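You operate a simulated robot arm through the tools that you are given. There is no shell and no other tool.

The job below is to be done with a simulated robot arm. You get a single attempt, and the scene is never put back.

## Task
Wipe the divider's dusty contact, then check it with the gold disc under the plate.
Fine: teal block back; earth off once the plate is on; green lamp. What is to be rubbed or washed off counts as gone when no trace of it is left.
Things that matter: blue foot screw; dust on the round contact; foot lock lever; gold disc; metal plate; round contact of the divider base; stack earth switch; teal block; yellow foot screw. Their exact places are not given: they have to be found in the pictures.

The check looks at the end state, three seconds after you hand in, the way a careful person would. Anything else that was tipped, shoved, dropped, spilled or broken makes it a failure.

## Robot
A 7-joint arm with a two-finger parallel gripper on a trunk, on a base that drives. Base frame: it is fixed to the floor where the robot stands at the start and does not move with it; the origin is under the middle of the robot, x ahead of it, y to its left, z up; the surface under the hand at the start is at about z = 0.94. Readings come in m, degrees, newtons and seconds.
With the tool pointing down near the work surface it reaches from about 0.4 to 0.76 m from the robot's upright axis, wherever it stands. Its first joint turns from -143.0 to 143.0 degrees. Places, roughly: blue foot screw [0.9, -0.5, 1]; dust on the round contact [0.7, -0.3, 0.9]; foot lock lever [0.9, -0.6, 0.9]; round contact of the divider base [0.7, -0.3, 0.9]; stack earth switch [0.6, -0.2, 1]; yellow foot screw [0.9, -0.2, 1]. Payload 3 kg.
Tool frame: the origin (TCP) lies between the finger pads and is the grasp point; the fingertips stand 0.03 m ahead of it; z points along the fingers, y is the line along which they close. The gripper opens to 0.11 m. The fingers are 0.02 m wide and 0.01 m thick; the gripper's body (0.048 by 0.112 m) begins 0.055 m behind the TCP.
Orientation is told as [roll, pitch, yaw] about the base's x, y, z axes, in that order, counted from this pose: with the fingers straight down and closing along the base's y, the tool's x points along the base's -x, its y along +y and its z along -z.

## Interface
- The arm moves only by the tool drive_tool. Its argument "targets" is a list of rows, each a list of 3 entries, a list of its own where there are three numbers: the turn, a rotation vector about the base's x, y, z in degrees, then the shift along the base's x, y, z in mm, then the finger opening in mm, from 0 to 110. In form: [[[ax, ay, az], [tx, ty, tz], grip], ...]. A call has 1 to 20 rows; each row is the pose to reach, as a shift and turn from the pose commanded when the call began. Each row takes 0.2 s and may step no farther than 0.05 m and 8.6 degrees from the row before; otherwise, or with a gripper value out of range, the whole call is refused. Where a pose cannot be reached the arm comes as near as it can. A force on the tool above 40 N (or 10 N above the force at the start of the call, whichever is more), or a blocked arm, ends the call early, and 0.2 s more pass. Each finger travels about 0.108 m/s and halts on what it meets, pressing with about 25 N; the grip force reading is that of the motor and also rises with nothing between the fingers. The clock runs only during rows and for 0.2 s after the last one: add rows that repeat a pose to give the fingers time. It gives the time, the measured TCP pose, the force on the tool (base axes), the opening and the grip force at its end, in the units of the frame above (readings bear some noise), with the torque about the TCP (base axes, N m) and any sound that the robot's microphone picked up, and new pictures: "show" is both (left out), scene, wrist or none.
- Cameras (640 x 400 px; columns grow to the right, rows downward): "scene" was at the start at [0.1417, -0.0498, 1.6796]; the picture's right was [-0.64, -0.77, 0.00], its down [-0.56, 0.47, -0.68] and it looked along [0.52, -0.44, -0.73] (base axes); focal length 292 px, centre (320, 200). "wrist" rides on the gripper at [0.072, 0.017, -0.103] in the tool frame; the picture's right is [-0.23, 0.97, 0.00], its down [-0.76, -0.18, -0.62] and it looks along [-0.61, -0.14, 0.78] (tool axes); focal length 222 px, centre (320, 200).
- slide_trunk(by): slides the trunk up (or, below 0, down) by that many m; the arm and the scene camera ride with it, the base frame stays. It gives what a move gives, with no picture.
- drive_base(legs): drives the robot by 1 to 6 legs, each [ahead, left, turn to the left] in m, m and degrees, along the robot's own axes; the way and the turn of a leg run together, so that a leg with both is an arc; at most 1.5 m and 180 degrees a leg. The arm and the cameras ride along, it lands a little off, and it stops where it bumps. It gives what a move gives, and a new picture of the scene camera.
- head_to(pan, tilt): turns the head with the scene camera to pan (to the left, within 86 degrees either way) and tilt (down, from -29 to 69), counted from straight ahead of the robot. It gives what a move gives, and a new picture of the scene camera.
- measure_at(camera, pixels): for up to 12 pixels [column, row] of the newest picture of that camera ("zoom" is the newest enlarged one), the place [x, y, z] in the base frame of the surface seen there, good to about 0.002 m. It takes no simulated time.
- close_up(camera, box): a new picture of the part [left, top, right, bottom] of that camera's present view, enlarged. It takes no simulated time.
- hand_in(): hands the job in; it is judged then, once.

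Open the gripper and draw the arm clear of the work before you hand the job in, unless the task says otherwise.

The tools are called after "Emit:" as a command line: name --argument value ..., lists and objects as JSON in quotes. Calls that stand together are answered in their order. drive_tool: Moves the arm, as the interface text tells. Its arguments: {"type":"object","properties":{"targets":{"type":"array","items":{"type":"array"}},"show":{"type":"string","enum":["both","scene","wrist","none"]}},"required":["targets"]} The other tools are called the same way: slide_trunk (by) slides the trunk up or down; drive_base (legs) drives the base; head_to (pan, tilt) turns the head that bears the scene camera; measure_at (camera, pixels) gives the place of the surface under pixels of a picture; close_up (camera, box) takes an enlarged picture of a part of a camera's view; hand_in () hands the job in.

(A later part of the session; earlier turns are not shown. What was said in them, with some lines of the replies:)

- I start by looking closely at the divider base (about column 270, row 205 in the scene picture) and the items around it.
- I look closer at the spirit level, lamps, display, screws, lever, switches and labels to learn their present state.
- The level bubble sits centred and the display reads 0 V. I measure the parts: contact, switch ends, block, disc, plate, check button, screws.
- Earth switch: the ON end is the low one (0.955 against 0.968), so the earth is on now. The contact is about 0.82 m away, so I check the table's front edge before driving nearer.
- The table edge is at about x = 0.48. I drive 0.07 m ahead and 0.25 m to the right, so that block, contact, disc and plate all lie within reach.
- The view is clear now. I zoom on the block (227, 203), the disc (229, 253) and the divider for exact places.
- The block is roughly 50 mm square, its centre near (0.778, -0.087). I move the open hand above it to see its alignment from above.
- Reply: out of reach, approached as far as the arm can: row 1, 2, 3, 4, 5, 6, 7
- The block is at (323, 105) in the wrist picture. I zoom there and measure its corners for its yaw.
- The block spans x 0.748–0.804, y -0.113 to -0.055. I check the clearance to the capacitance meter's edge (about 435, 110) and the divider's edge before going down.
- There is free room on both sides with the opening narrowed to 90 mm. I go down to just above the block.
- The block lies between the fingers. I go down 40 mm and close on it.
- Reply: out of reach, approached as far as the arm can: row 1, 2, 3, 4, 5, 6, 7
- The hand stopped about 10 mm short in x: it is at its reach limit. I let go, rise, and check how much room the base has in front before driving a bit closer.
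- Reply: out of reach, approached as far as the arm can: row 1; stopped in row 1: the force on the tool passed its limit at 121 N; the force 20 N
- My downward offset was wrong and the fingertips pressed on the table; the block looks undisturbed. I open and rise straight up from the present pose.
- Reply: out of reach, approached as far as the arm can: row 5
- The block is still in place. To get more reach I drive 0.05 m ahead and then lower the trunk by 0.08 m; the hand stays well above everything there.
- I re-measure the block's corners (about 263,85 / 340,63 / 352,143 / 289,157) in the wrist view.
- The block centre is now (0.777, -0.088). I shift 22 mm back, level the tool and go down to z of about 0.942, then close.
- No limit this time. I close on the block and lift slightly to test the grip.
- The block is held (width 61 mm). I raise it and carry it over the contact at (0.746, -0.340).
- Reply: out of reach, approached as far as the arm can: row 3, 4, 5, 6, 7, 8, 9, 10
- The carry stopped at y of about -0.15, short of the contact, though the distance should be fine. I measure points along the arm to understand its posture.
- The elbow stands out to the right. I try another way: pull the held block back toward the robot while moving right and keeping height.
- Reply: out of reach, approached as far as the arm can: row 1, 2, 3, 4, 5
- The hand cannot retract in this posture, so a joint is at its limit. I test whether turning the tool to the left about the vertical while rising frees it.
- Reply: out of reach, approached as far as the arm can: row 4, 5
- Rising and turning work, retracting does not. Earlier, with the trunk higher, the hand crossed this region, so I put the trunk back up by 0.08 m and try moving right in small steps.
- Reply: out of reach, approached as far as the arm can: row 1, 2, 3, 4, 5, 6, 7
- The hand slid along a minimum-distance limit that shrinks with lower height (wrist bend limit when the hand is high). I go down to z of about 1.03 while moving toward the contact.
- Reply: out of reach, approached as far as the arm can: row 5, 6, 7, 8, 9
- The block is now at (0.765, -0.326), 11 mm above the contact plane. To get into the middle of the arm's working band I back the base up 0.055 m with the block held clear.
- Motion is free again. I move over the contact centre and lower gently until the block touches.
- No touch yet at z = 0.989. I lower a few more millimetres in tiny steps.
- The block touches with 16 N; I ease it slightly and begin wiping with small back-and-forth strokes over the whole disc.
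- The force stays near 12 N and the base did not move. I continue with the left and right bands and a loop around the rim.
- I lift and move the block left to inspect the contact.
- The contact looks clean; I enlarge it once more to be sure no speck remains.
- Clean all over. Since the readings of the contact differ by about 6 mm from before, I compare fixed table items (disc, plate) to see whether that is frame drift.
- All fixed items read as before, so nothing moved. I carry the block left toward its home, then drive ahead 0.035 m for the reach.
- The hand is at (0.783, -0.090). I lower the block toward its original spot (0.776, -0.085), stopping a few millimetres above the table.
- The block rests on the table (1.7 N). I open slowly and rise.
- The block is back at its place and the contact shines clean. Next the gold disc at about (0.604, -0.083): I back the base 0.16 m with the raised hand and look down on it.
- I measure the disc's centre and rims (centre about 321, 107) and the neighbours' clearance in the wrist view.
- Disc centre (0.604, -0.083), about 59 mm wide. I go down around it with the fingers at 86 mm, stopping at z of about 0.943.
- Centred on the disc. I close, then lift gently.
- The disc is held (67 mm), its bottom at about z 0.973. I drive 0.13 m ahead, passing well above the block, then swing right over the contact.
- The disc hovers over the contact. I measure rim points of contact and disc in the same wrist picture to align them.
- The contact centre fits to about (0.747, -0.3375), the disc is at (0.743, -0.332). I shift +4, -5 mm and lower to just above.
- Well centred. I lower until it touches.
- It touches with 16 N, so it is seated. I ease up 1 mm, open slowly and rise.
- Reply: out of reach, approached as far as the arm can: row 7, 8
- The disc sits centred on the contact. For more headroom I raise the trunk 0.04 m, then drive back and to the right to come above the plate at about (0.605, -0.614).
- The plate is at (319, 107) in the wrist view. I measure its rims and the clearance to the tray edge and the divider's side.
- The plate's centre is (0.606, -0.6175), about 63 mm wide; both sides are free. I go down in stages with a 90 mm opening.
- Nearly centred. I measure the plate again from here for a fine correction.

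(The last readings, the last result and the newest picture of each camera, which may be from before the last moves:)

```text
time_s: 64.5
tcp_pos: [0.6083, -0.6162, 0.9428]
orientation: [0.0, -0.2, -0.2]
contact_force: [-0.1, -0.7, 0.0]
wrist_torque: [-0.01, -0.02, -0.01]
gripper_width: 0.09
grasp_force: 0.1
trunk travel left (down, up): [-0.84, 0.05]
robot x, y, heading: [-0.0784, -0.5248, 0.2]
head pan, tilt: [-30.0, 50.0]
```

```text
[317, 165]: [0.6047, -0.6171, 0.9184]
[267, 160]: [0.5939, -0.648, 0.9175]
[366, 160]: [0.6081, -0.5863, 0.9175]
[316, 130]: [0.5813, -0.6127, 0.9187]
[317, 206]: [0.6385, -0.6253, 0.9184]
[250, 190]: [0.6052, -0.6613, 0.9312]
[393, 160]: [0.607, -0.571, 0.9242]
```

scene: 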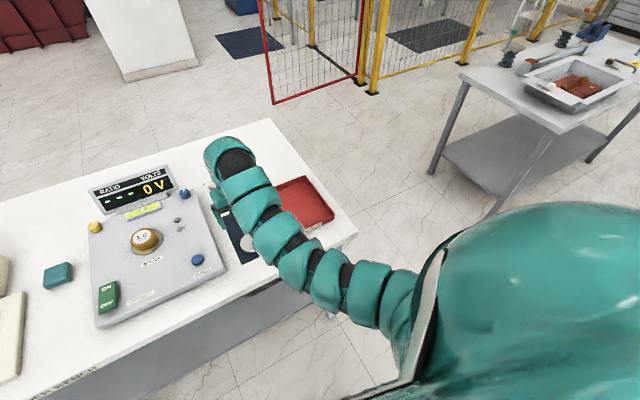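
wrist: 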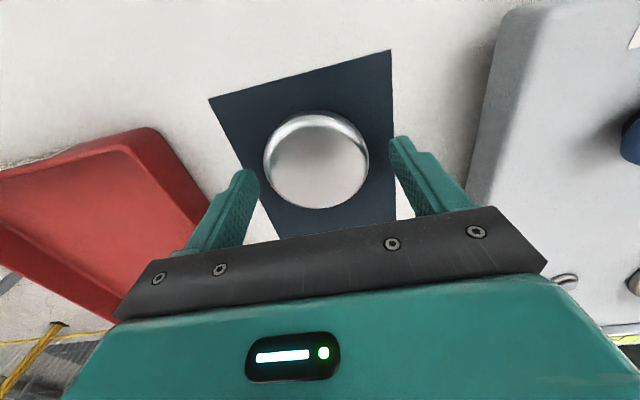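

Only a 1 mm correction is needed. I lower 6 mm, close and lift slightly.

Emit:
drive_tool --targets '[[[0, 0, 0], [-1, -1, -4], 90], [[0, 0, 0], [-1, -1, -7], 90], [[0, 0, 0], [-1, -1, -7], 70], [[0, 0, 0], [-1, -1, -7], 45], [[0, 0, 0], [-1, -1, -7], 45], [[0, 0, 0], [-1, -1, -7], 45], [[0, 0, 0], [-1, -1, 5], 45], [[0, 0, 0], [-1, -1, 25], 45], [[0, 0, 0], [-1, -1, 25], 45]]'

```text
time_s: 66.5
tcp_pos: [0.6044, -0.619, 0.9663]
orientation: [0.0, -0.1, 0.0]
contact_force: [0.7, -0.6, -1.5]
wrist_torque: [0.04, 0.02, 0.02]
gripper_width: 0.071
grasp_force: 25.2
trunk travel left (down, up): [-0.84, 0.05]
robot x, y, heading: [-0.0788, -0.5235, 0.1]
head pan, tilt: [-30.0, 50.0]
```

scene: 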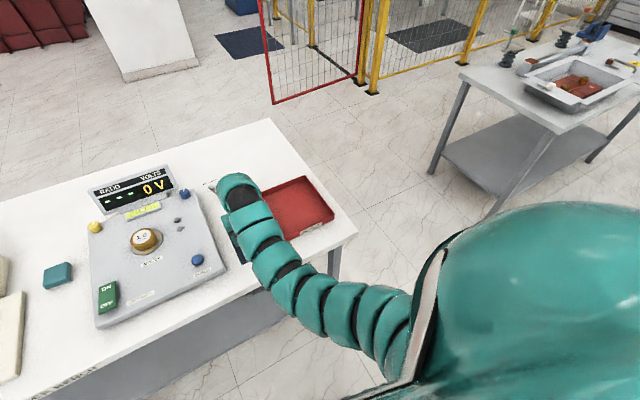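
wrist: 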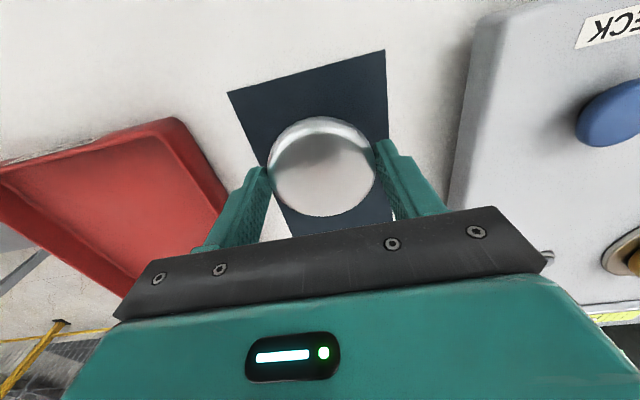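

The plate is held level (71 mm). I lift it to about z 1.055, then drive left and ahead so it comes over the disc.

Emit:
drive_tool --targets '[[[0, 0, 0], [0, 0, 30], 45], [[0, 0, 0], [0, 0, 60], 45], [[0, 0, 0], [2, 0, 85], 45], [[0, 0, 0], [2, 0, 85], 45]]' --show "none"

Emit:
drive_base --legs '[[0, 0.281, 0], [0.135, 0, 0]]'

Emit:
drive_tool --targets '[[[0, 0, 0], [0, 0, 0], 45]]'

```text
time_s: 67.5
tcp_pos: [0.6069, -0.6164, 1.0535]
orientation: [0.0, -0.1, -0.2]
contact_force: [1.1, 0.8, -2.3]
wrist_torque: [0.01, 0.02, -0.01]
gripper_width: 0.0709
grasp_force: 24.5
trunk travel left (down, up): [-0.84, 0.05]
robot x, y, heading: [-0.08, -0.5231, 0.3]
head pan, tilt: [-30.0, 50.0]
```

```text
time_s: 70.4
tcp_pos: [0.7418, -0.3357, 1.0527]
orientation: [0.0, 0.0, 0.0]
contact_force: [1.0, -0.5, -1.3]
wrist_torque: [0.02, 0.07, -0.02]
gripper_width: 0.0708
grasp_force: 25.4
trunk travel left (down, up): [-0.84, 0.05]
robot x, y, heading: [0.0551, -0.2468, 0.2]
head pan, tilt: [-30.0, 50.0]
```

scene: 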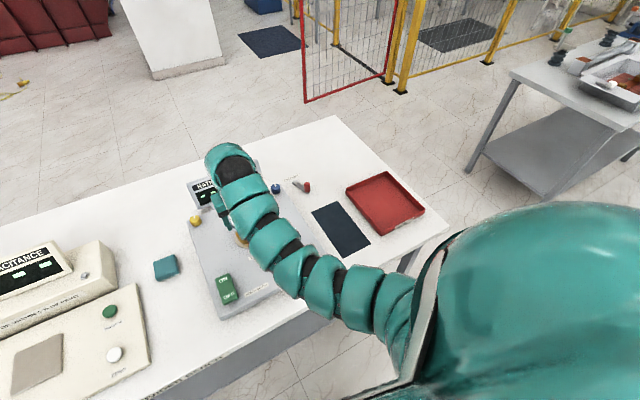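

```text
time_s: 70.8
tcp_pos: [0.7413, -0.3356, 1.0533]
orientation: [0.0, -0.1, 0.1]
contact_force: [0.0, 0.3, -2.5]
wrist_torque: [0.0, 0.0, -0.01]
gripper_width: 0.0712
grasp_force: 25.1
trunk travel left (down, up): [-0.84, 0.05]
robot x, y, heading: [0.0541, -0.2456, 0.3]
head pan, tilt: [-30.0, 50.0]
```

scene: 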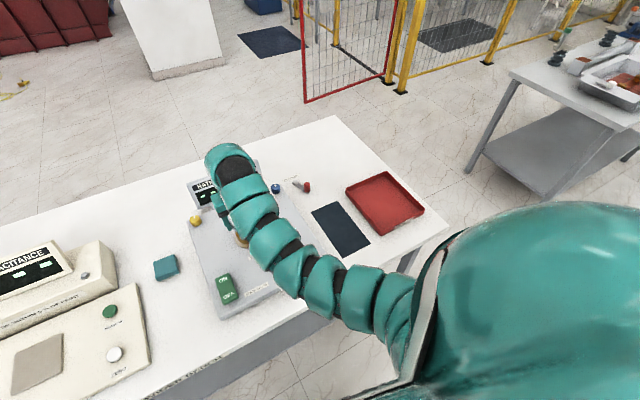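
wrist: 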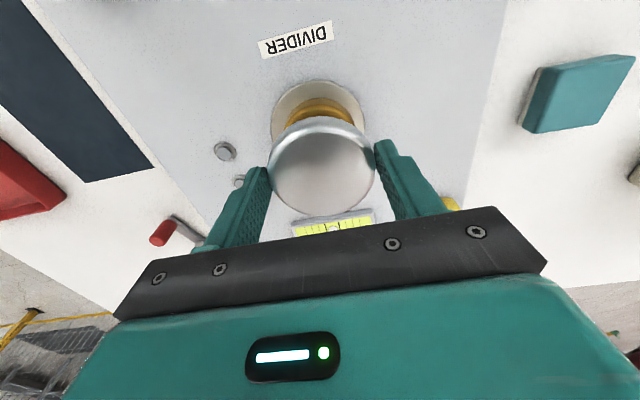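

I check the alignment of plate, disc and contact in the wrist view.

Emit:
measure_at --camera "wrist" --pixels '[[273, 118], [283, 98], [300, 85], [320, 82], [340, 86], [355, 98], [322, 175], [275, 170], [370, 165], [322, 210], [318, 100], [322, 128]]'

Emit:
close_up --camera "wrist" --box '[240, 70, 400, 220]'

```text
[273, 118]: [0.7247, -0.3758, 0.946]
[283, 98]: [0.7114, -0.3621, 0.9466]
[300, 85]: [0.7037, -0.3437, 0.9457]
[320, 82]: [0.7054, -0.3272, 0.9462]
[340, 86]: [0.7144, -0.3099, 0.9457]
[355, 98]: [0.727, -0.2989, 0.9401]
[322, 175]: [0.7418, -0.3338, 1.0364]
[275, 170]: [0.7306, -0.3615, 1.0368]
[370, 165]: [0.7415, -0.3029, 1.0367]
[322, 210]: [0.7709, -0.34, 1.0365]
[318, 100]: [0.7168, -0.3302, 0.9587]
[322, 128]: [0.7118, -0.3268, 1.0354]
```

```text
2.67 times, centred on (320, 145) of wrist
```

zoom: 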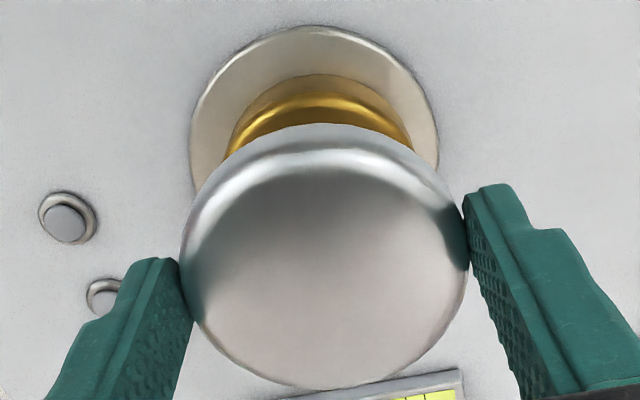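

Plate centre is about (0.742, -0.334); the disc is at (0.746, -0.337). I shift +4, -2 mm and lower to just above the disc (top at about 0.974).

Emit:
drive_tool --targets '[[[0, 0, 0], [4, -2, -10], 45], [[0, 0, 0], [4, -2, -25], 45], [[0, 0, 0], [4, -2, -37], 45], [[0, 0, 0], [4, -2, -40], 45], [[0, 0, 0], [4, -2, -40], 45]]' --show "wrist"

Emit:
close_up --camera "wrist" --box '[240, 70, 400, 220]'

```text
time_s: 72.0
tcp_pos: [0.744, -0.3378, 1.0119]
orientation: [0.1, -0.2, 0.0]
contact_force: [-0.4, -0.5, -1.6]
wrist_torque: [-0.01, 0.05, 0.03]
gripper_width: 0.0711
grasp_force: 25.2
trunk travel left (down, up): [-0.84, 0.05]
robot x, y, heading: [0.0526, -0.2475, 0.3]
head pan, tilt: [-30.0, 50.0]
```

wrist: 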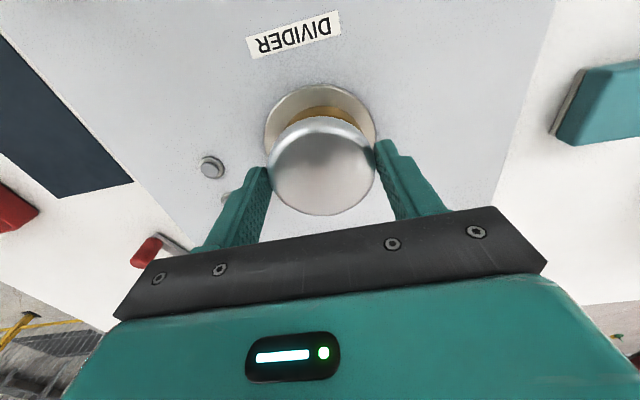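

```text
2.67 times, centred on (320, 145) of wrist
```

zoom: 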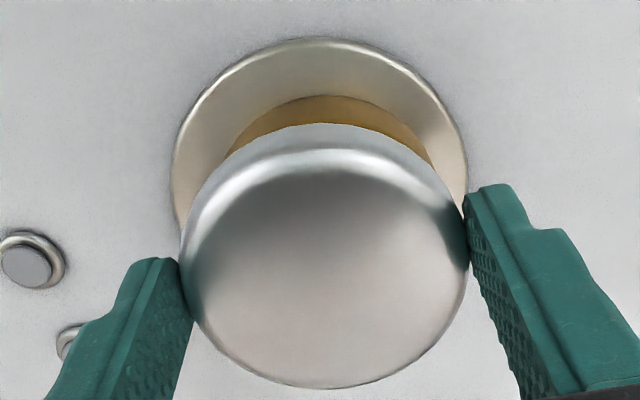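

The plate hovers a few millimetres above the disc and is well lined up. I lower it slowly until it touches.

Emit:
drive_tool --targets '[[[0, 0, 0], [1.5, 0, -1.5], 45], [[0, 0, 0], [1.5, 0, -2.5], 45], [[0, 0, 0], [1.5, 0, -3.5], 45], [[0, 0, 0], [1.5, 0, -3.5], 45]]' --show "none"

```text
time_s: 73.0
tcp_pos: [0.7453, -0.3386, 1.0098]
orientation: [0.0, -0.1, 0.1]
contact_force: [0.2, -0.4, -2.2]
wrist_torque: [0.0, 0.0, 0.01]
gripper_width: 0.0711
grasp_force: 25.4
trunk travel left (down, up): [-0.84, 0.05]
robot x, y, heading: [0.054, -0.2482, 0.4]
head pan, tilt: [-30.0, 50.0]
```

Emit:
drive_tool --targets '[[[0, 0, 0], [0, 0, -1], 45], [[0, 0, 0], [0, 0, -1.7], 45], [[0, 0, 0], [0, 0, -1.7], 45]]' --show "none"

```text
time_s: 73.8
tcp_pos: [0.7467, -0.3372, 1.0084]
orientation: [-0.1, -0.1, 0.2]
contact_force: [0.5, 0.1, -1.2]
wrist_torque: [0.0, 0.01, -0.01]
gripper_width: 0.0711
grasp_force: 24.9
trunk travel left (down, up): [-0.84, 0.05]
robot x, y, heading: [0.0545, -0.2452, 0.3]
head pan, tilt: [-30.0, 50.0]
```

Emit:
drive_tool --targets '[[[0, 0, 0], [0, 0, -0.7], 45], [[0, 0, 0], [0, 0, -1.4], 45], [[0, 0, 0], [0, 0, -1.4], 45]]' --show "none"

```text
time_s: 74.6
tcp_pos: [0.7466, -0.3361, 1.0073]
orientation: [0.1, -0.2, 0.1]
contact_force: [0.5, 0.1, 0.7]
wrist_torque: [-0.09, 0.01, -0.01]
gripper_width: 0.0712
grasp_force: 25.1
trunk travel left (down, up): [-0.84, 0.05]
robot x, y, heading: [0.0556, -0.2447, 0.6]
head pan, tilt: [-30.0, 50.0]
```

The plate begins to carry its weight on the disc (from -2 N to +0.7 N). I go 0.5 mm further, then open slowly and rise.

Emit:
drive_tool --targets '[[[0, 0, 0], [0, 0, -0.5], 45], [[0, 0, 0], [0, 0, -0.5], 71], [[0, 0, 0], [0, 0, -0.5], 76], [[0, 0, 0], [0, 0, -0.5], 84], [[0, 0, 0], [0, 0, -0.5], 92], [[0, 0, 0], [0, 0, 12], 92], [[0, 0, 0], [0, 0, 30], 92], [[0, 0, 0], [0, 0, 50], 92], [[0, 0, 0], [0, 0, 50], 92]]'

Emit:
close_up --camera "wrist" --box '[200, 40, 440, 240]'

```text
time_s: 76.6
tcp_pos: [0.7463, -0.3377, 1.057]
orientation: [0.1, -0.3, 0.0]
contact_force: [0.5, -0.2, -0.1]
wrist_torque: [0.0, -0.01, -0.01]
gripper_width: 0.0921
grasp_force: 0.1
trunk travel left (down, up): [-0.84, 0.05]
robot x, y, heading: [0.0567, -0.245, 0.5]
head pan, tilt: [-30.0, 50.0]
```

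scene: 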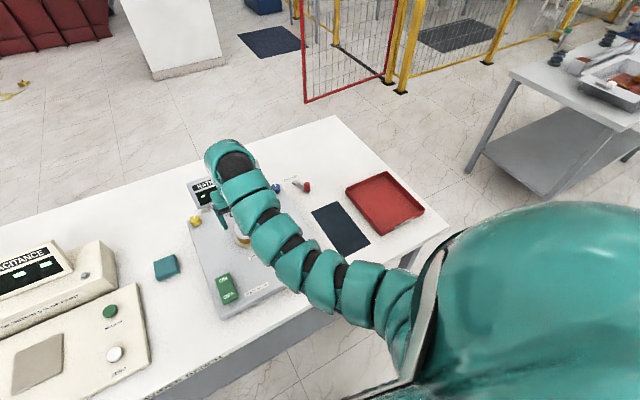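
wrist: 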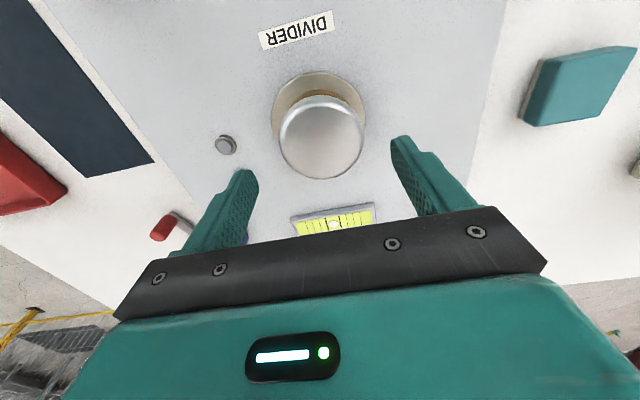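

```text
2.00 times, centred on (320, 140) of wrist
```

zoom: 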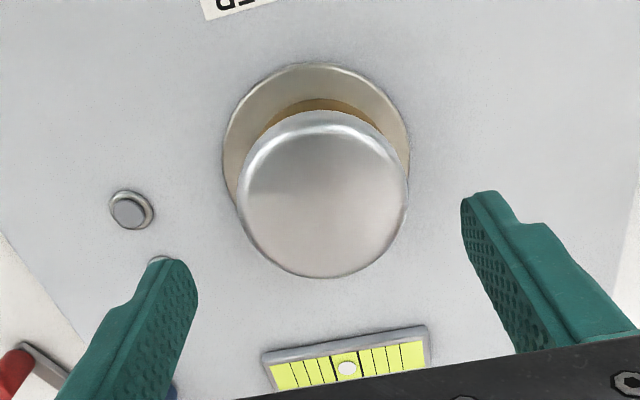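

The plate is on. I check the level's bubble, since the weight may have changed it.

Emit:
close_up --camera "wrist" --box '[285, 195, 385, 245]'

Emit:
measure_at --camera "wrist" --pixels '[[321, 145], [281, 145], [362, 140], [321, 178], [318, 96]]'

```text
6.40 times, centred on (335, 220) of wrist
```

zoom: 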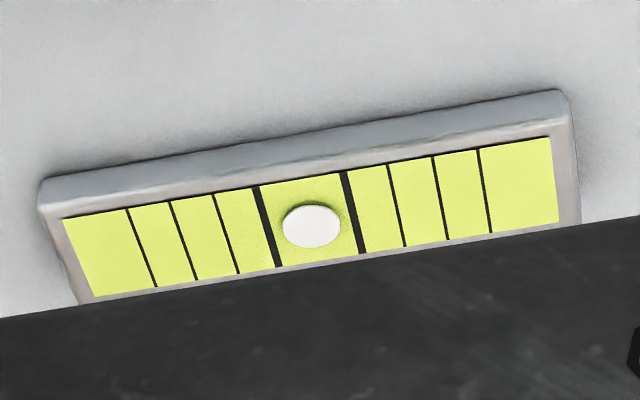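

```text
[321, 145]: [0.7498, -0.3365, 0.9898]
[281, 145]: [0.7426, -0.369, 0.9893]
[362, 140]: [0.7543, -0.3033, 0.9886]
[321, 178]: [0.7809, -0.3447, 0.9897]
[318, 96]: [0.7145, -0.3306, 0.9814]
```

The bubble is centred and the plate lies centred over the disc. Next the earth switch's OFF end (about 0.583, -0.217, top 0.968): I close the fingers and drive back and left to get above it.

Emit:
drive_tool --targets '[[[0, 0, 0], [0, 0, 0], 60], [[0, 0, 0], [0, 0, 0], 20], [[0, 0, 0], [0, 0, 0], 0], [[0, 0, 0], [0, 0, 0], 0]]' --show "none"

Emit:
drive_base --legs '[[-0.16, 0, 0], [0, 0.12, 0]]'

Emit:
drive_tool --targets '[[[0, 0, 0], [0, 0, 0], 0]]'

```text
time_s: 77.6
tcp_pos: [0.7467, -0.3377, 1.0575]
orientation: [0.1, 0.0, 0.1]
contact_force: [0.3, 0.2, 0.5]
wrist_torque: [0.04, -0.02, 0.04]
gripper_width: 0.0
grasp_force: 24.7
trunk travel left (down, up): [-0.84, 0.05]
robot x, y, heading: [0.0576, -0.2481, 0.5]
head pan, tilt: [-30.0, 50.0]
```

```text
time_s: 79.8
tcp_pos: [0.587, -0.2196, 1.0566]
orientation: [0.0, -0.1, 0.0]
contact_force: [-0.2, 0.4, -0.7]
wrist_torque: [0.0, -0.01, -0.03]
gripper_width: 0.0
grasp_force: 25.1
trunk travel left (down, up): [-0.84, 0.05]
robot x, y, heading: [-0.1027, -0.1288, 0.4]
head pan, tilt: [-30.0, 50.0]
```

scene: 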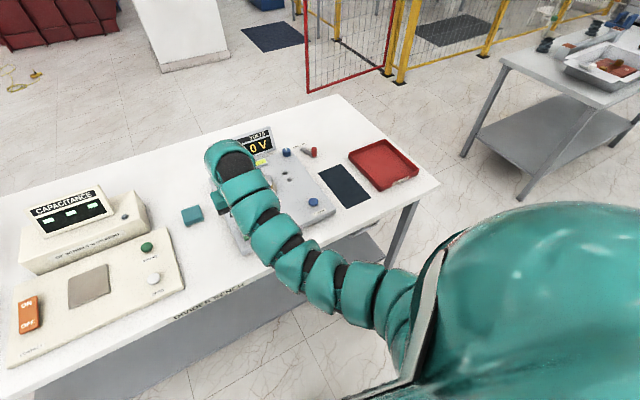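

```text
time_s: 80.2
tcp_pos: [0.588, -0.2215, 1.058]
orientation: [-0.1, -0.2, 0.0]
contact_force: [-0.3, 0.5, 0.3]
wrist_torque: [0.01, -0.01, 0.05]
gripper_width: 0.0
grasp_force: 24.9
trunk travel left (down, up): [-0.84, 0.05]
robot x, y, heading: [-0.1007, -0.1306, 0.3]
head pan, tilt: [-30.0, 50.0]
```

scene: 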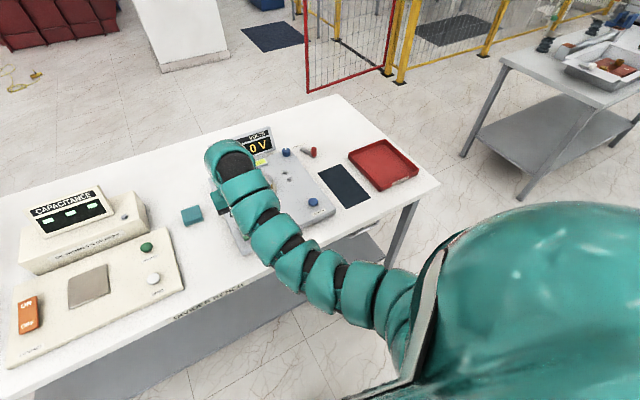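
wrist: 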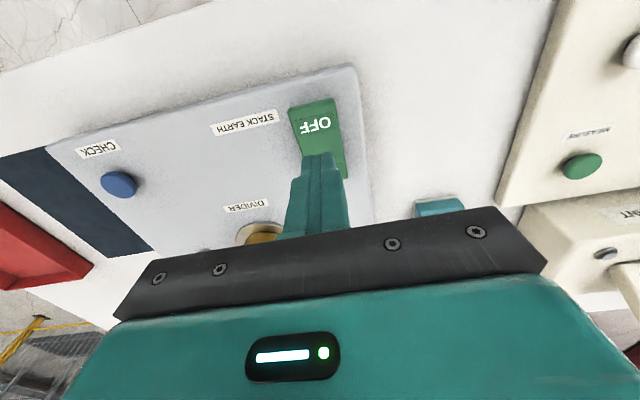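

I measure the OFF end of the rocker (text at about 315, 125; end at about 310, 105) in the wrist view.

Emit:
measure_at --camera "wrist" --pixels '[[315, 125], [312, 105], [295, 115], [330, 108], [300, 145], [337, 145], [318, 112], [119, 184]]'

Emit:
close_up --camera "wrist" --box '[260, 80, 380, 180]'

```text
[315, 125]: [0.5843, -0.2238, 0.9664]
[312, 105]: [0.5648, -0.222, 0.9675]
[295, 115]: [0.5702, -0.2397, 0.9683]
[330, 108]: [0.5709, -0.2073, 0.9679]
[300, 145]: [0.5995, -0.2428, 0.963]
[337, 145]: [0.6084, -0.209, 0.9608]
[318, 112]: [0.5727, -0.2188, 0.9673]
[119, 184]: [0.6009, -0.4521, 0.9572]
```

```text
4.00 times, centred on (320, 130) of wrist
```

zoom: 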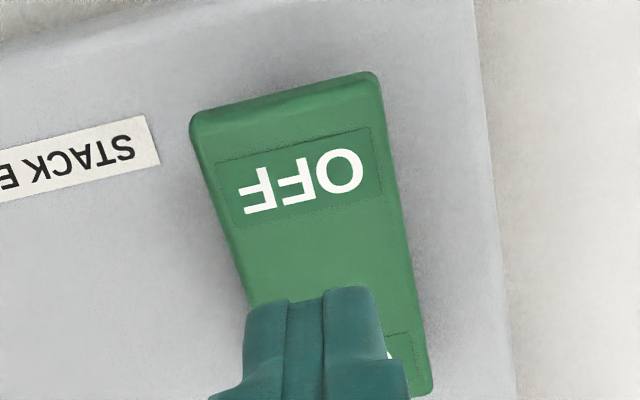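

OFF end's centre: about (0.578, -0.223). I go down to just above it and press in small steps.

Emit:
drive_tool --targets '[[[0, 0, 0], [-9, -1, -25], 0], [[0, 0, 0], [-9, -1, -50], 0], [[0, 0, 0], [-9, -1, -57], 0], [[0, 0, 0], [-9, -1, -61], 0], [[0, 0, 0], [-9, -1, -64], 0], [[0, 0, 0], [-9, -1, -67], 0], [[0, 0, 0], [-9, -1, -70], 0], [[0, 0, 0], [-9, -1, -72], 0], [[0, 0, 0], [-9, -1, -72], 0]]'

```text
time_s: 82.2
tcp_pos: [0.5778, -0.2203, 0.9862]
orientation: [-0.1, -0.4, -0.1]
contact_force: [3.6, 0.0, 20.7]
wrist_torque: [0.0, -0.31, 0.0]
gripper_width: 0.0
grasp_force: 24.8
trunk travel left (down, up): [-0.84, 0.05]
robot x, y, heading: [-0.1061, -0.1286, 0.7]
head pan, tilt: [-30.0, 50.0]
```

scene: 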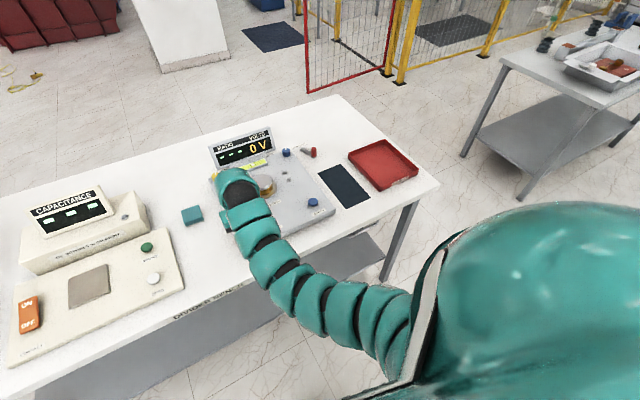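
wrist: 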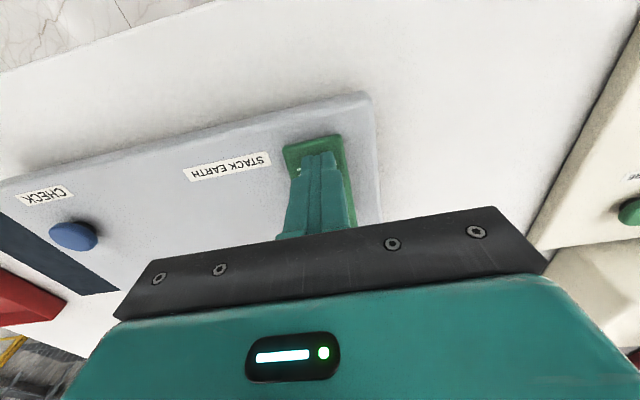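

The OFF end went down about 11 mm and now resists with 20 N. I rise and check which end is low.

Emit:
drive_tool --targets '[[[0, 0, 0], [0, 0, 10], 0], [[0, 0, 0], [0, 0, 35], 0], [[0, 0, 0], [0, 0, 65], 0], [[0, 0, 0], [5, 0, 75], 0], [[0, 0, 0], [5, 0, 75], 0]]'

Emit:
measure_at --camera "wrist" --pixels '[[315, 125], [312, 105], [318, 112], [305, 140], [340, 165]]'

Emit:
close_up --camera "scene" --box '[200, 120, 340, 230]'

```text
time_s: 83.4
tcp_pos: [0.5828, -0.2229, 1.0609]
orientation: [0.1, -0.2, 0.0]
contact_force: [0.7, -0.3, 0.5]
wrist_torque: [-0.01, -0.01, -0.01]
gripper_width: 0.0001
grasp_force: 25.5
trunk travel left (down, up): [-0.84, 0.05]
robot x, y, heading: [-0.1014, -0.1256, 0.4]
head pan, tilt: [-30.0, 50.0]
```

scene: 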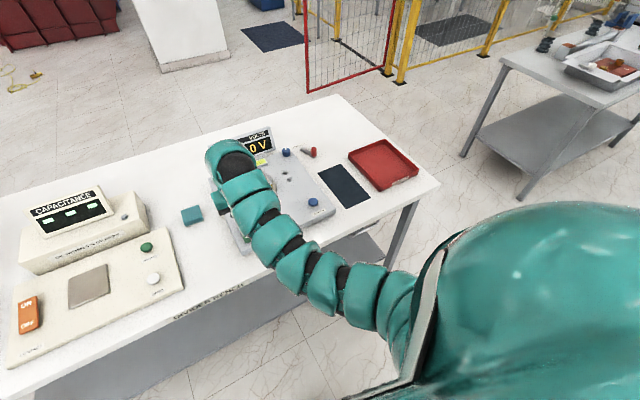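
wrist: 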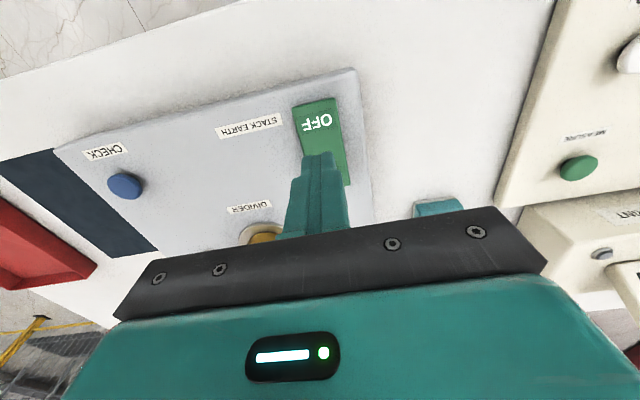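

```text
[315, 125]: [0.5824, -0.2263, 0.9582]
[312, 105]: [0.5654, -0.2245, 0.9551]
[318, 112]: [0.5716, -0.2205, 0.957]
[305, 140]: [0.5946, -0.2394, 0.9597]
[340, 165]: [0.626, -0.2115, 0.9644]
```

```text
3.64 times, centred on (270, 175) of scene
```

zoom: 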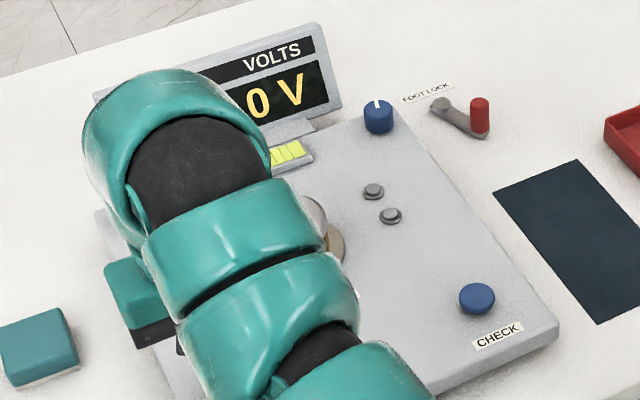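

The earth is now OFF (OFF end at 0.957, rising toward ON). I drive right to come over the CHECK button at (0.602, -0.457).

Emit:
drive_base --legs '[[0.018, -0.235, 0]]'

Emit:
drive_tool --targets '[[[0, 0, 0], [0, 0, 0], 0]]'

Emit:
close_up --camera "scene" --box '[130, 130, 300, 290]'

```text
time_s: 85.2
tcp_pos: [0.6027, -0.4554, 1.0601]
orientation: [0.0, 0.0, 0.0]
contact_force: [0.2, -0.9, 0.2]
wrist_torque: [0.02, -0.02, -0.03]
gripper_width: 0.0001
grasp_force: 25.2
trunk travel left (down, up): [-0.84, 0.05]
robot x, y, heading: [-0.0803, -0.3665, 0.2]
head pan, tilt: [-30.0, 50.0]
```

scene: 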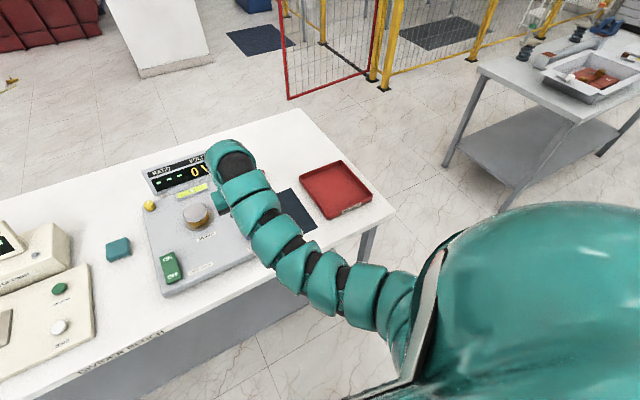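

```text
time_s: 85.5
tcp_pos: [0.6028, -0.4542, 1.0598]
orientation: [0.1, -0.2, -0.1]
contact_force: [-0.6, 0.1, 0.6]
wrist_torque: [0.01, 0.0, -0.01]
gripper_width: 0.0
grasp_force: 24.8
trunk travel left (down, up): [-0.84, 0.05]
robot x, y, heading: [-0.084, -0.3603, 0.2]
head pan, tilt: [-30.0, 50.0]
```

scene: 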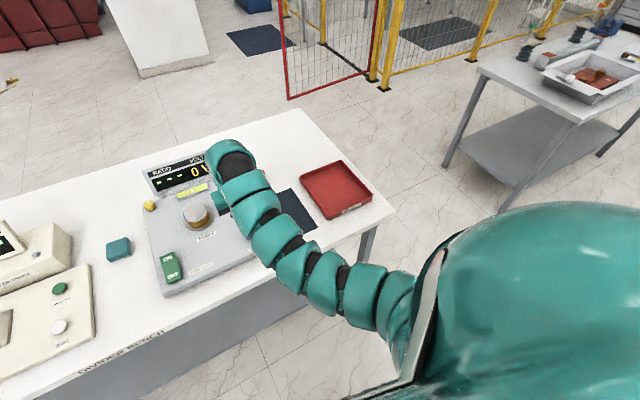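
wrist: 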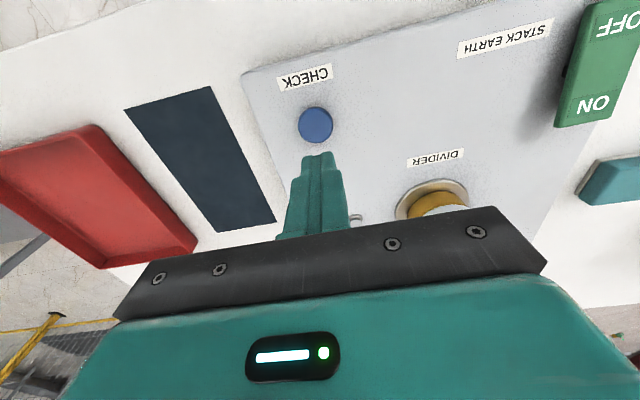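

```text
2.50 times, centred on (215, 210) of scene
```

zoom: 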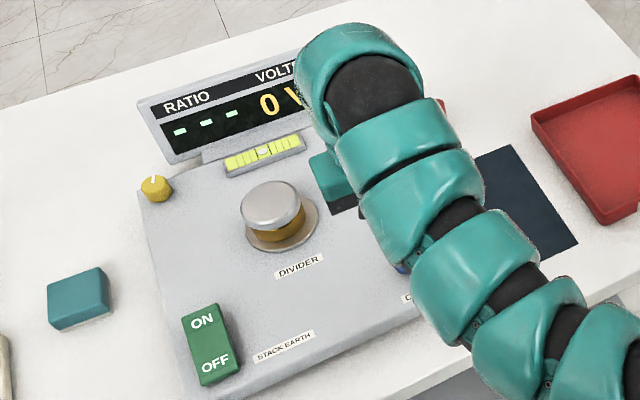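

The stack looks right and the bubble is centred. I measure the button (315, 124) before pressing.

Emit:
measure_at --camera "wrist" --pixels '[[315, 124], [300, 124], [331, 124], [315, 110], [316, 140]]'

Emit:
close_up --camera "scene" --box '[170, 175, 220, 210]'

```text
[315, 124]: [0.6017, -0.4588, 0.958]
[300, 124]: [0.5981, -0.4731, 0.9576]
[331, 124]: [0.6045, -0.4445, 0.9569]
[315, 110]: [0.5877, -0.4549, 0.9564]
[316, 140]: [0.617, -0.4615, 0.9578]
```

```text
11.43 times, centred on (195, 192) of scene
```

zoom: 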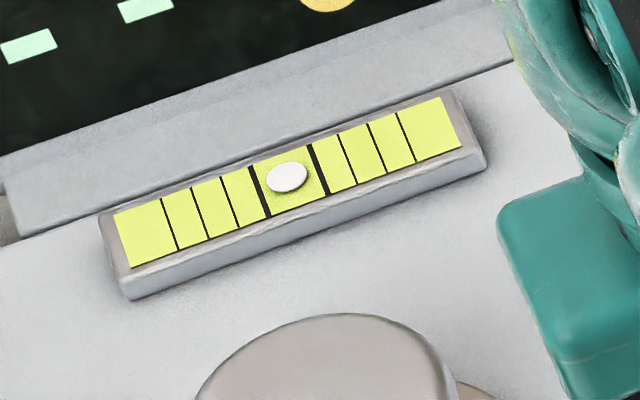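

The button's centre is (0.602, -0.459), top 0.958. I come down and press gently in 1 mm steps.

Emit:
drive_tool --targets '[[[0, 0, 0], [-1, -4, -30], 0], [[0, 0, 0], [-1, -4, -60], 0], [[0, 0, 0], [-1, -4, -70], 0], [[0, 0, 0], [-1, -4, -72], 0], [[0, 0, 0], [-1, -4, -73.5], 0], [[0, 0, 0], [-1, -4, -75], 0], [[0, 0, 0], [-1, -4, -76], 0]]'

```text
time_s: 87.2
tcp_pos: [0.6007, -0.4575, 0.983]
orientation: [0.0, -0.2, 0.0]
contact_force: [0.2, -0.5, 1.1]
wrist_torque: [0.01, 0.01, 0.0]
gripper_width: 0.0
grasp_force: 24.8
trunk travel left (down, up): [-0.84, 0.05]
robot x, y, heading: [-0.0882, -0.3612, 0.2]
head pan, tilt: [-30.0, 50.0]
```

scene: 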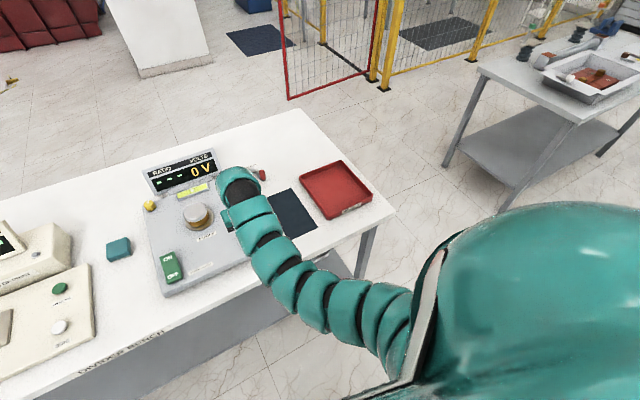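
wrist: 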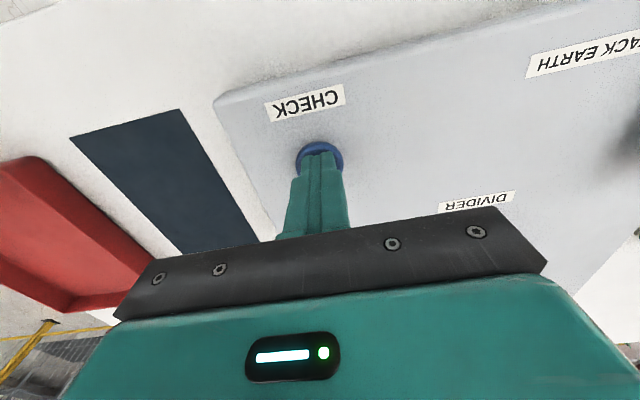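

Contact is light (about 1 N) and nothing has changed yet. I press a few more millimetres.

Emit:
drive_tool --targets '[[[0, 0, 0], [0, 0, -1.5], 0], [[0, 0, 0], [0, 0, -3], 0], [[0, 0, 0], [0, 0, -4], 0], [[0, 0, 0], [0, 0, -4], 0]]'

Emit:
close_up --camera "scene" --box '[130, 130, 300, 290]'

```text
time_s: 88.2
tcp_pos: [0.6008, -0.4585, 0.98]
orientation: [0.0, -0.1, 0.0]
contact_force: [-1.2, 0.0, 5.2]
wrist_torque: [0.0, 0.06, -0.06]
gripper_width: 0.0
grasp_force: 25.4
trunk travel left (down, up): [-0.84, 0.05]
robot x, y, heading: [-0.0812, -0.3607, 0.2]
head pan, tilt: [-30.0, 50.0]
heard: click
```

scene: 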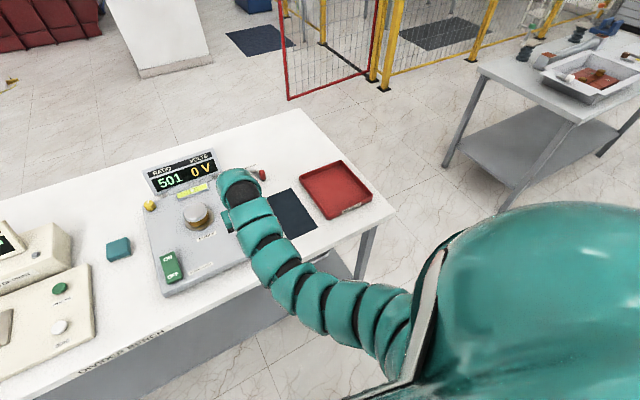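
wrist: 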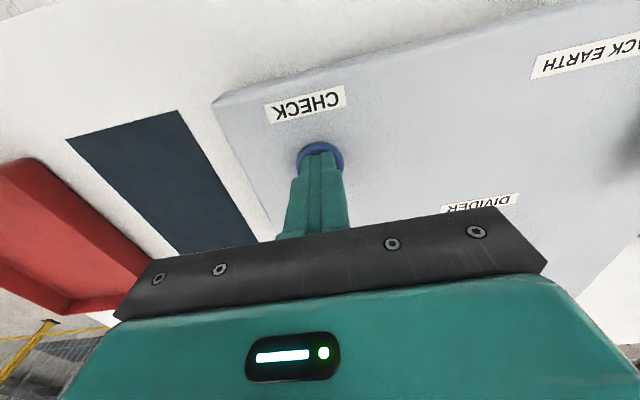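

```text
2.50 times, centred on (215, 210) of scene
```

zoom: 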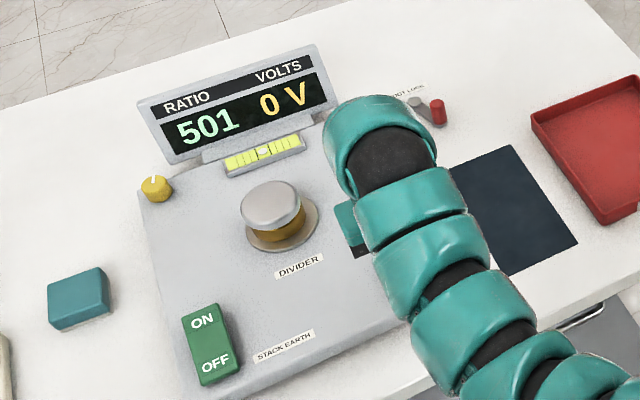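

A click was heard and RATIO now shows 501. I release the button, rise, and look at the lamps.

Emit:
drive_tool --targets '[[[0, 0, 0], [0, 0, 10], 0], [[0, 0, 0], [0, 0, 40], 0], [[0, 0, 0], [0, 0, 75], 0], [[0, 0, 0], [0, 0, 75], 0]]'

Emit:
drive_base --legs '[[-0.12, 0, 0]]'

Emit:
close_up --camera "scene" --box '[120, 120, 280, 240]'

```text
time_s: 89.2
tcp_pos: [0.6013, -0.461, 1.0549]
orientation: [0.0, 0.0, -0.1]
contact_force: [-0.9, 0.9, 0.2]
wrist_torque: [-0.01, 0.0, -0.01]
gripper_width: 0.0
grasp_force: 25.1
trunk travel left (down, up): [-0.84, 0.05]
robot x, y, heading: [-0.081, -0.3597, 0.5]
head pan, tilt: [-30.0, 50.0]
```

scene: 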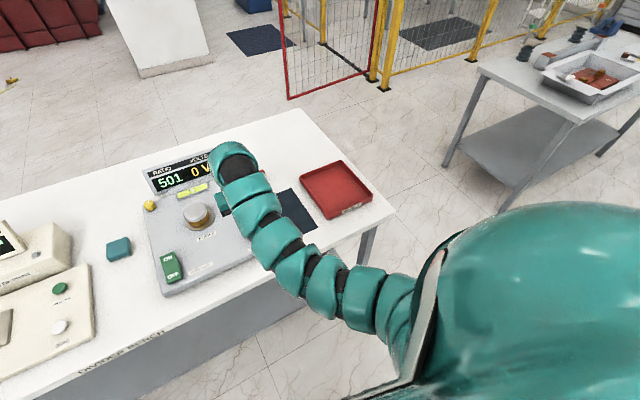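
wrist: 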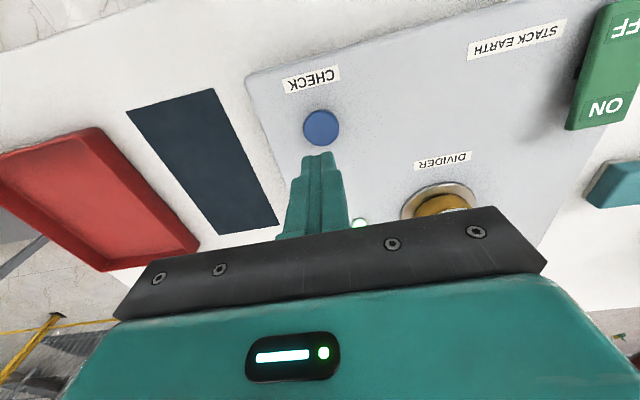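

```text
time_s: 90.4
tcp_pos: [0.4816, -0.4609, 1.0554]
orientation: [0.0, -0.2, -0.1]
contact_force: [0.0, 0.0, 0.0]
wrist_torque: [0.02, -0.01, -0.05]
gripper_width: 0.0
grasp_force: 25.3
trunk travel left (down, up): [-0.84, 0.05]
robot x, y, heading: [-0.2028, -0.3613, 0.4]
head pan, tilt: [-30.0, 50.0]
```

scene: 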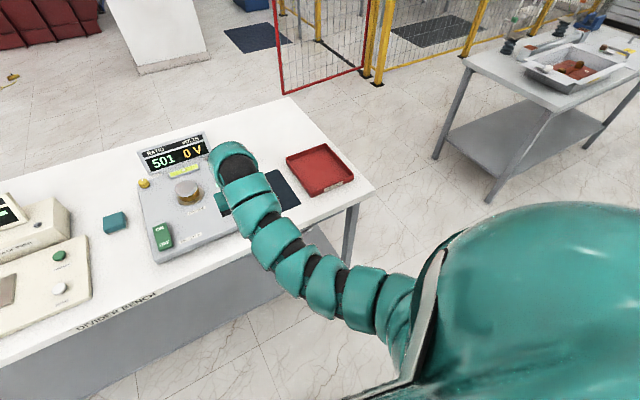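

```text
3.33 times, centred on (200, 180) of scene
```

zoom: 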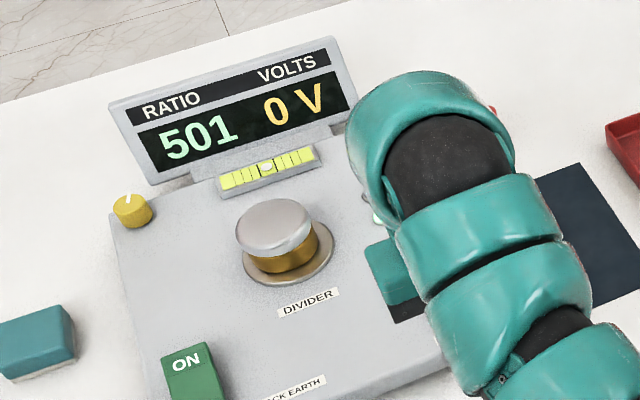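

One lamp glows greenish at (378, 215) of the enlargement. I open the gripper, back away clear of the table, and turn the head to see it all.

Emit:
drive_tool --targets '[[[0, 0, 0], [0, 0, 0], 40], [[0, 0, 0], [0, 0, 0], 80], [[0, 0, 0], [0, 0, 0], 100]]' --show "none"

Emit:
drive_base --legs '[[-0.15, -0.2, 0]]'

Emit:
head_to --pan 8 --tilt 38

```text
time_s: 91.2
tcp_pos: [0.482, -0.4607, 1.0543]
orientation: [0.0, -0.1, -0.1]
contact_force: [-0.1, -1.1, 0.9]
wrist_torque: [0.02, 0.03, -0.01]
gripper_width: 0.1001
grasp_force: 0.1
trunk travel left (down, up): [-0.84, 0.05]
robot x, y, heading: [-0.2025, -0.3602, 0.4]
head pan, tilt: [-30.0, 50.0]
```

```text
time_s: 93.0
tcp_pos: [0.3316, -0.6648, 1.055]
orientation: [0.1, -0.2, -0.2]
contact_force: [0.1, -0.8, 0.8]
wrist_torque: [-0.01, 0.0, 0.0]
gripper_width: 0.1
grasp_force: 0.0
trunk travel left (down, up): [-0.84, 0.05]
robot x, y, heading: [-0.3496, -0.5659, -0.0]
head pan, tilt: [-30.0, 50.0]
```

scene: 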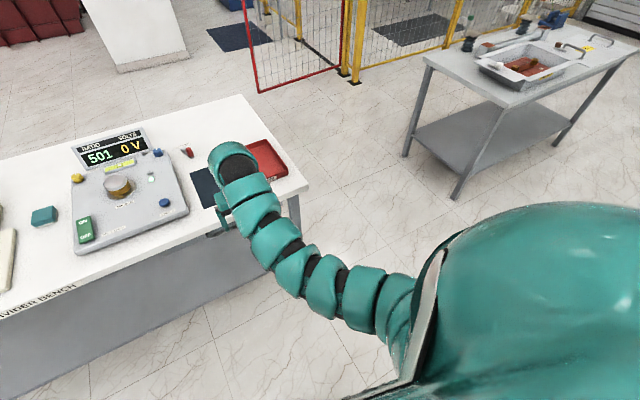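

```text
time_s: 94.0
tcp_pos: [0.3331, -0.6651, 1.0538]
orientation: [0.0, -0.1, -0.3]
contact_force: [0.4, 0.1, -0.4]
wrist_torque: [0.03, -0.01, -0.02]
gripper_width: 0.1
grasp_force: 0.0
trunk travel left (down, up): [-0.84, 0.05]
robot x, y, heading: [-0.3524, -0.5621, 0.2]
head pan, tilt: [8.0, 38.0]
```

scene: 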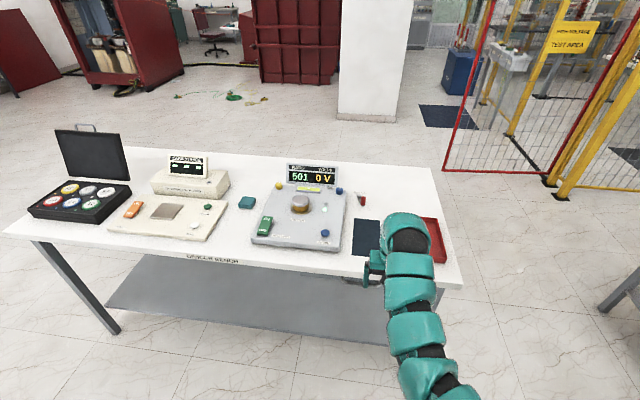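

Emit:
close_up --camera "scene" --box '[230, 155, 380, 250]'

Emit:
close_up --camera "scene" --box '[275, 175, 355, 225]'

Emit:
measure_at --camera "scene" --pixels '[[247, 201], [300, 197], [325, 233]]'

```text
4.21 times, centred on (305, 202) of scene
```

zoom: 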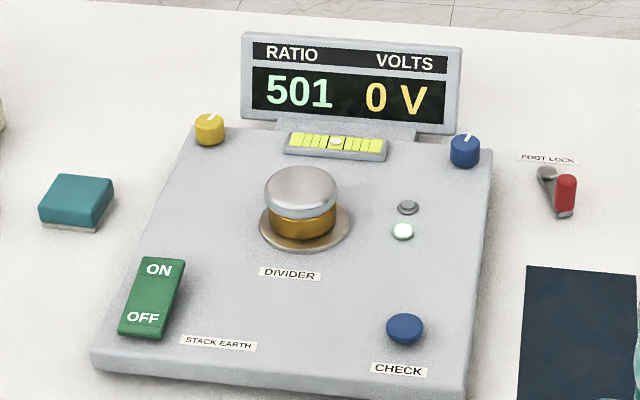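

```text
8.00 times, centred on (315, 200) of scene
```

zoom: 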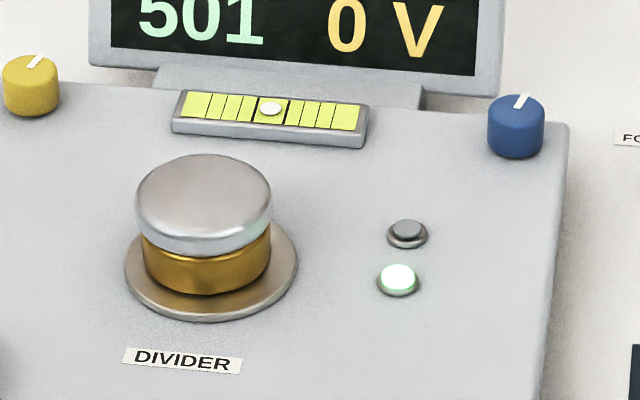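

```text
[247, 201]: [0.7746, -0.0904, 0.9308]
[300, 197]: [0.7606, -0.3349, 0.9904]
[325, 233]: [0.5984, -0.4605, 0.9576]
```

The near lamp glows green, RATIO shows 501, the earth is OFF with the plate on the gold disc, the bubble is centred, the block is back, and the open hand is clear of the bench. I hand in.

Emit:
hand_in

```text
The job is handed in.
```

The check passed: the lamp is green and RATIO reads 501. The job is handed in.

- **Contact:** I wiped it with the teal block. Close-up pictures showed no dust left.
- **Teal block:** it is back within about 5 mm of where it started.
- **Stack:** the gold disc is centred on the contact, with the metal plate on top of it.
- **Earth:** it stayed on until the plate was in place. I then switched it off and pressed CHECK.
- **Level:** the bubble stayed centred, so I left the foot screws and the lock lever alone.

Early on, while I was re-gripping the block, I gave a wrong downward move and the fingertips pressed on the table at about 120 N. In the pictures afterwards nothing was tipped or damaged. The block had slid about 3 mm, most likely when I first gripped it.

The gripper is open and the arm is clear of the bench.
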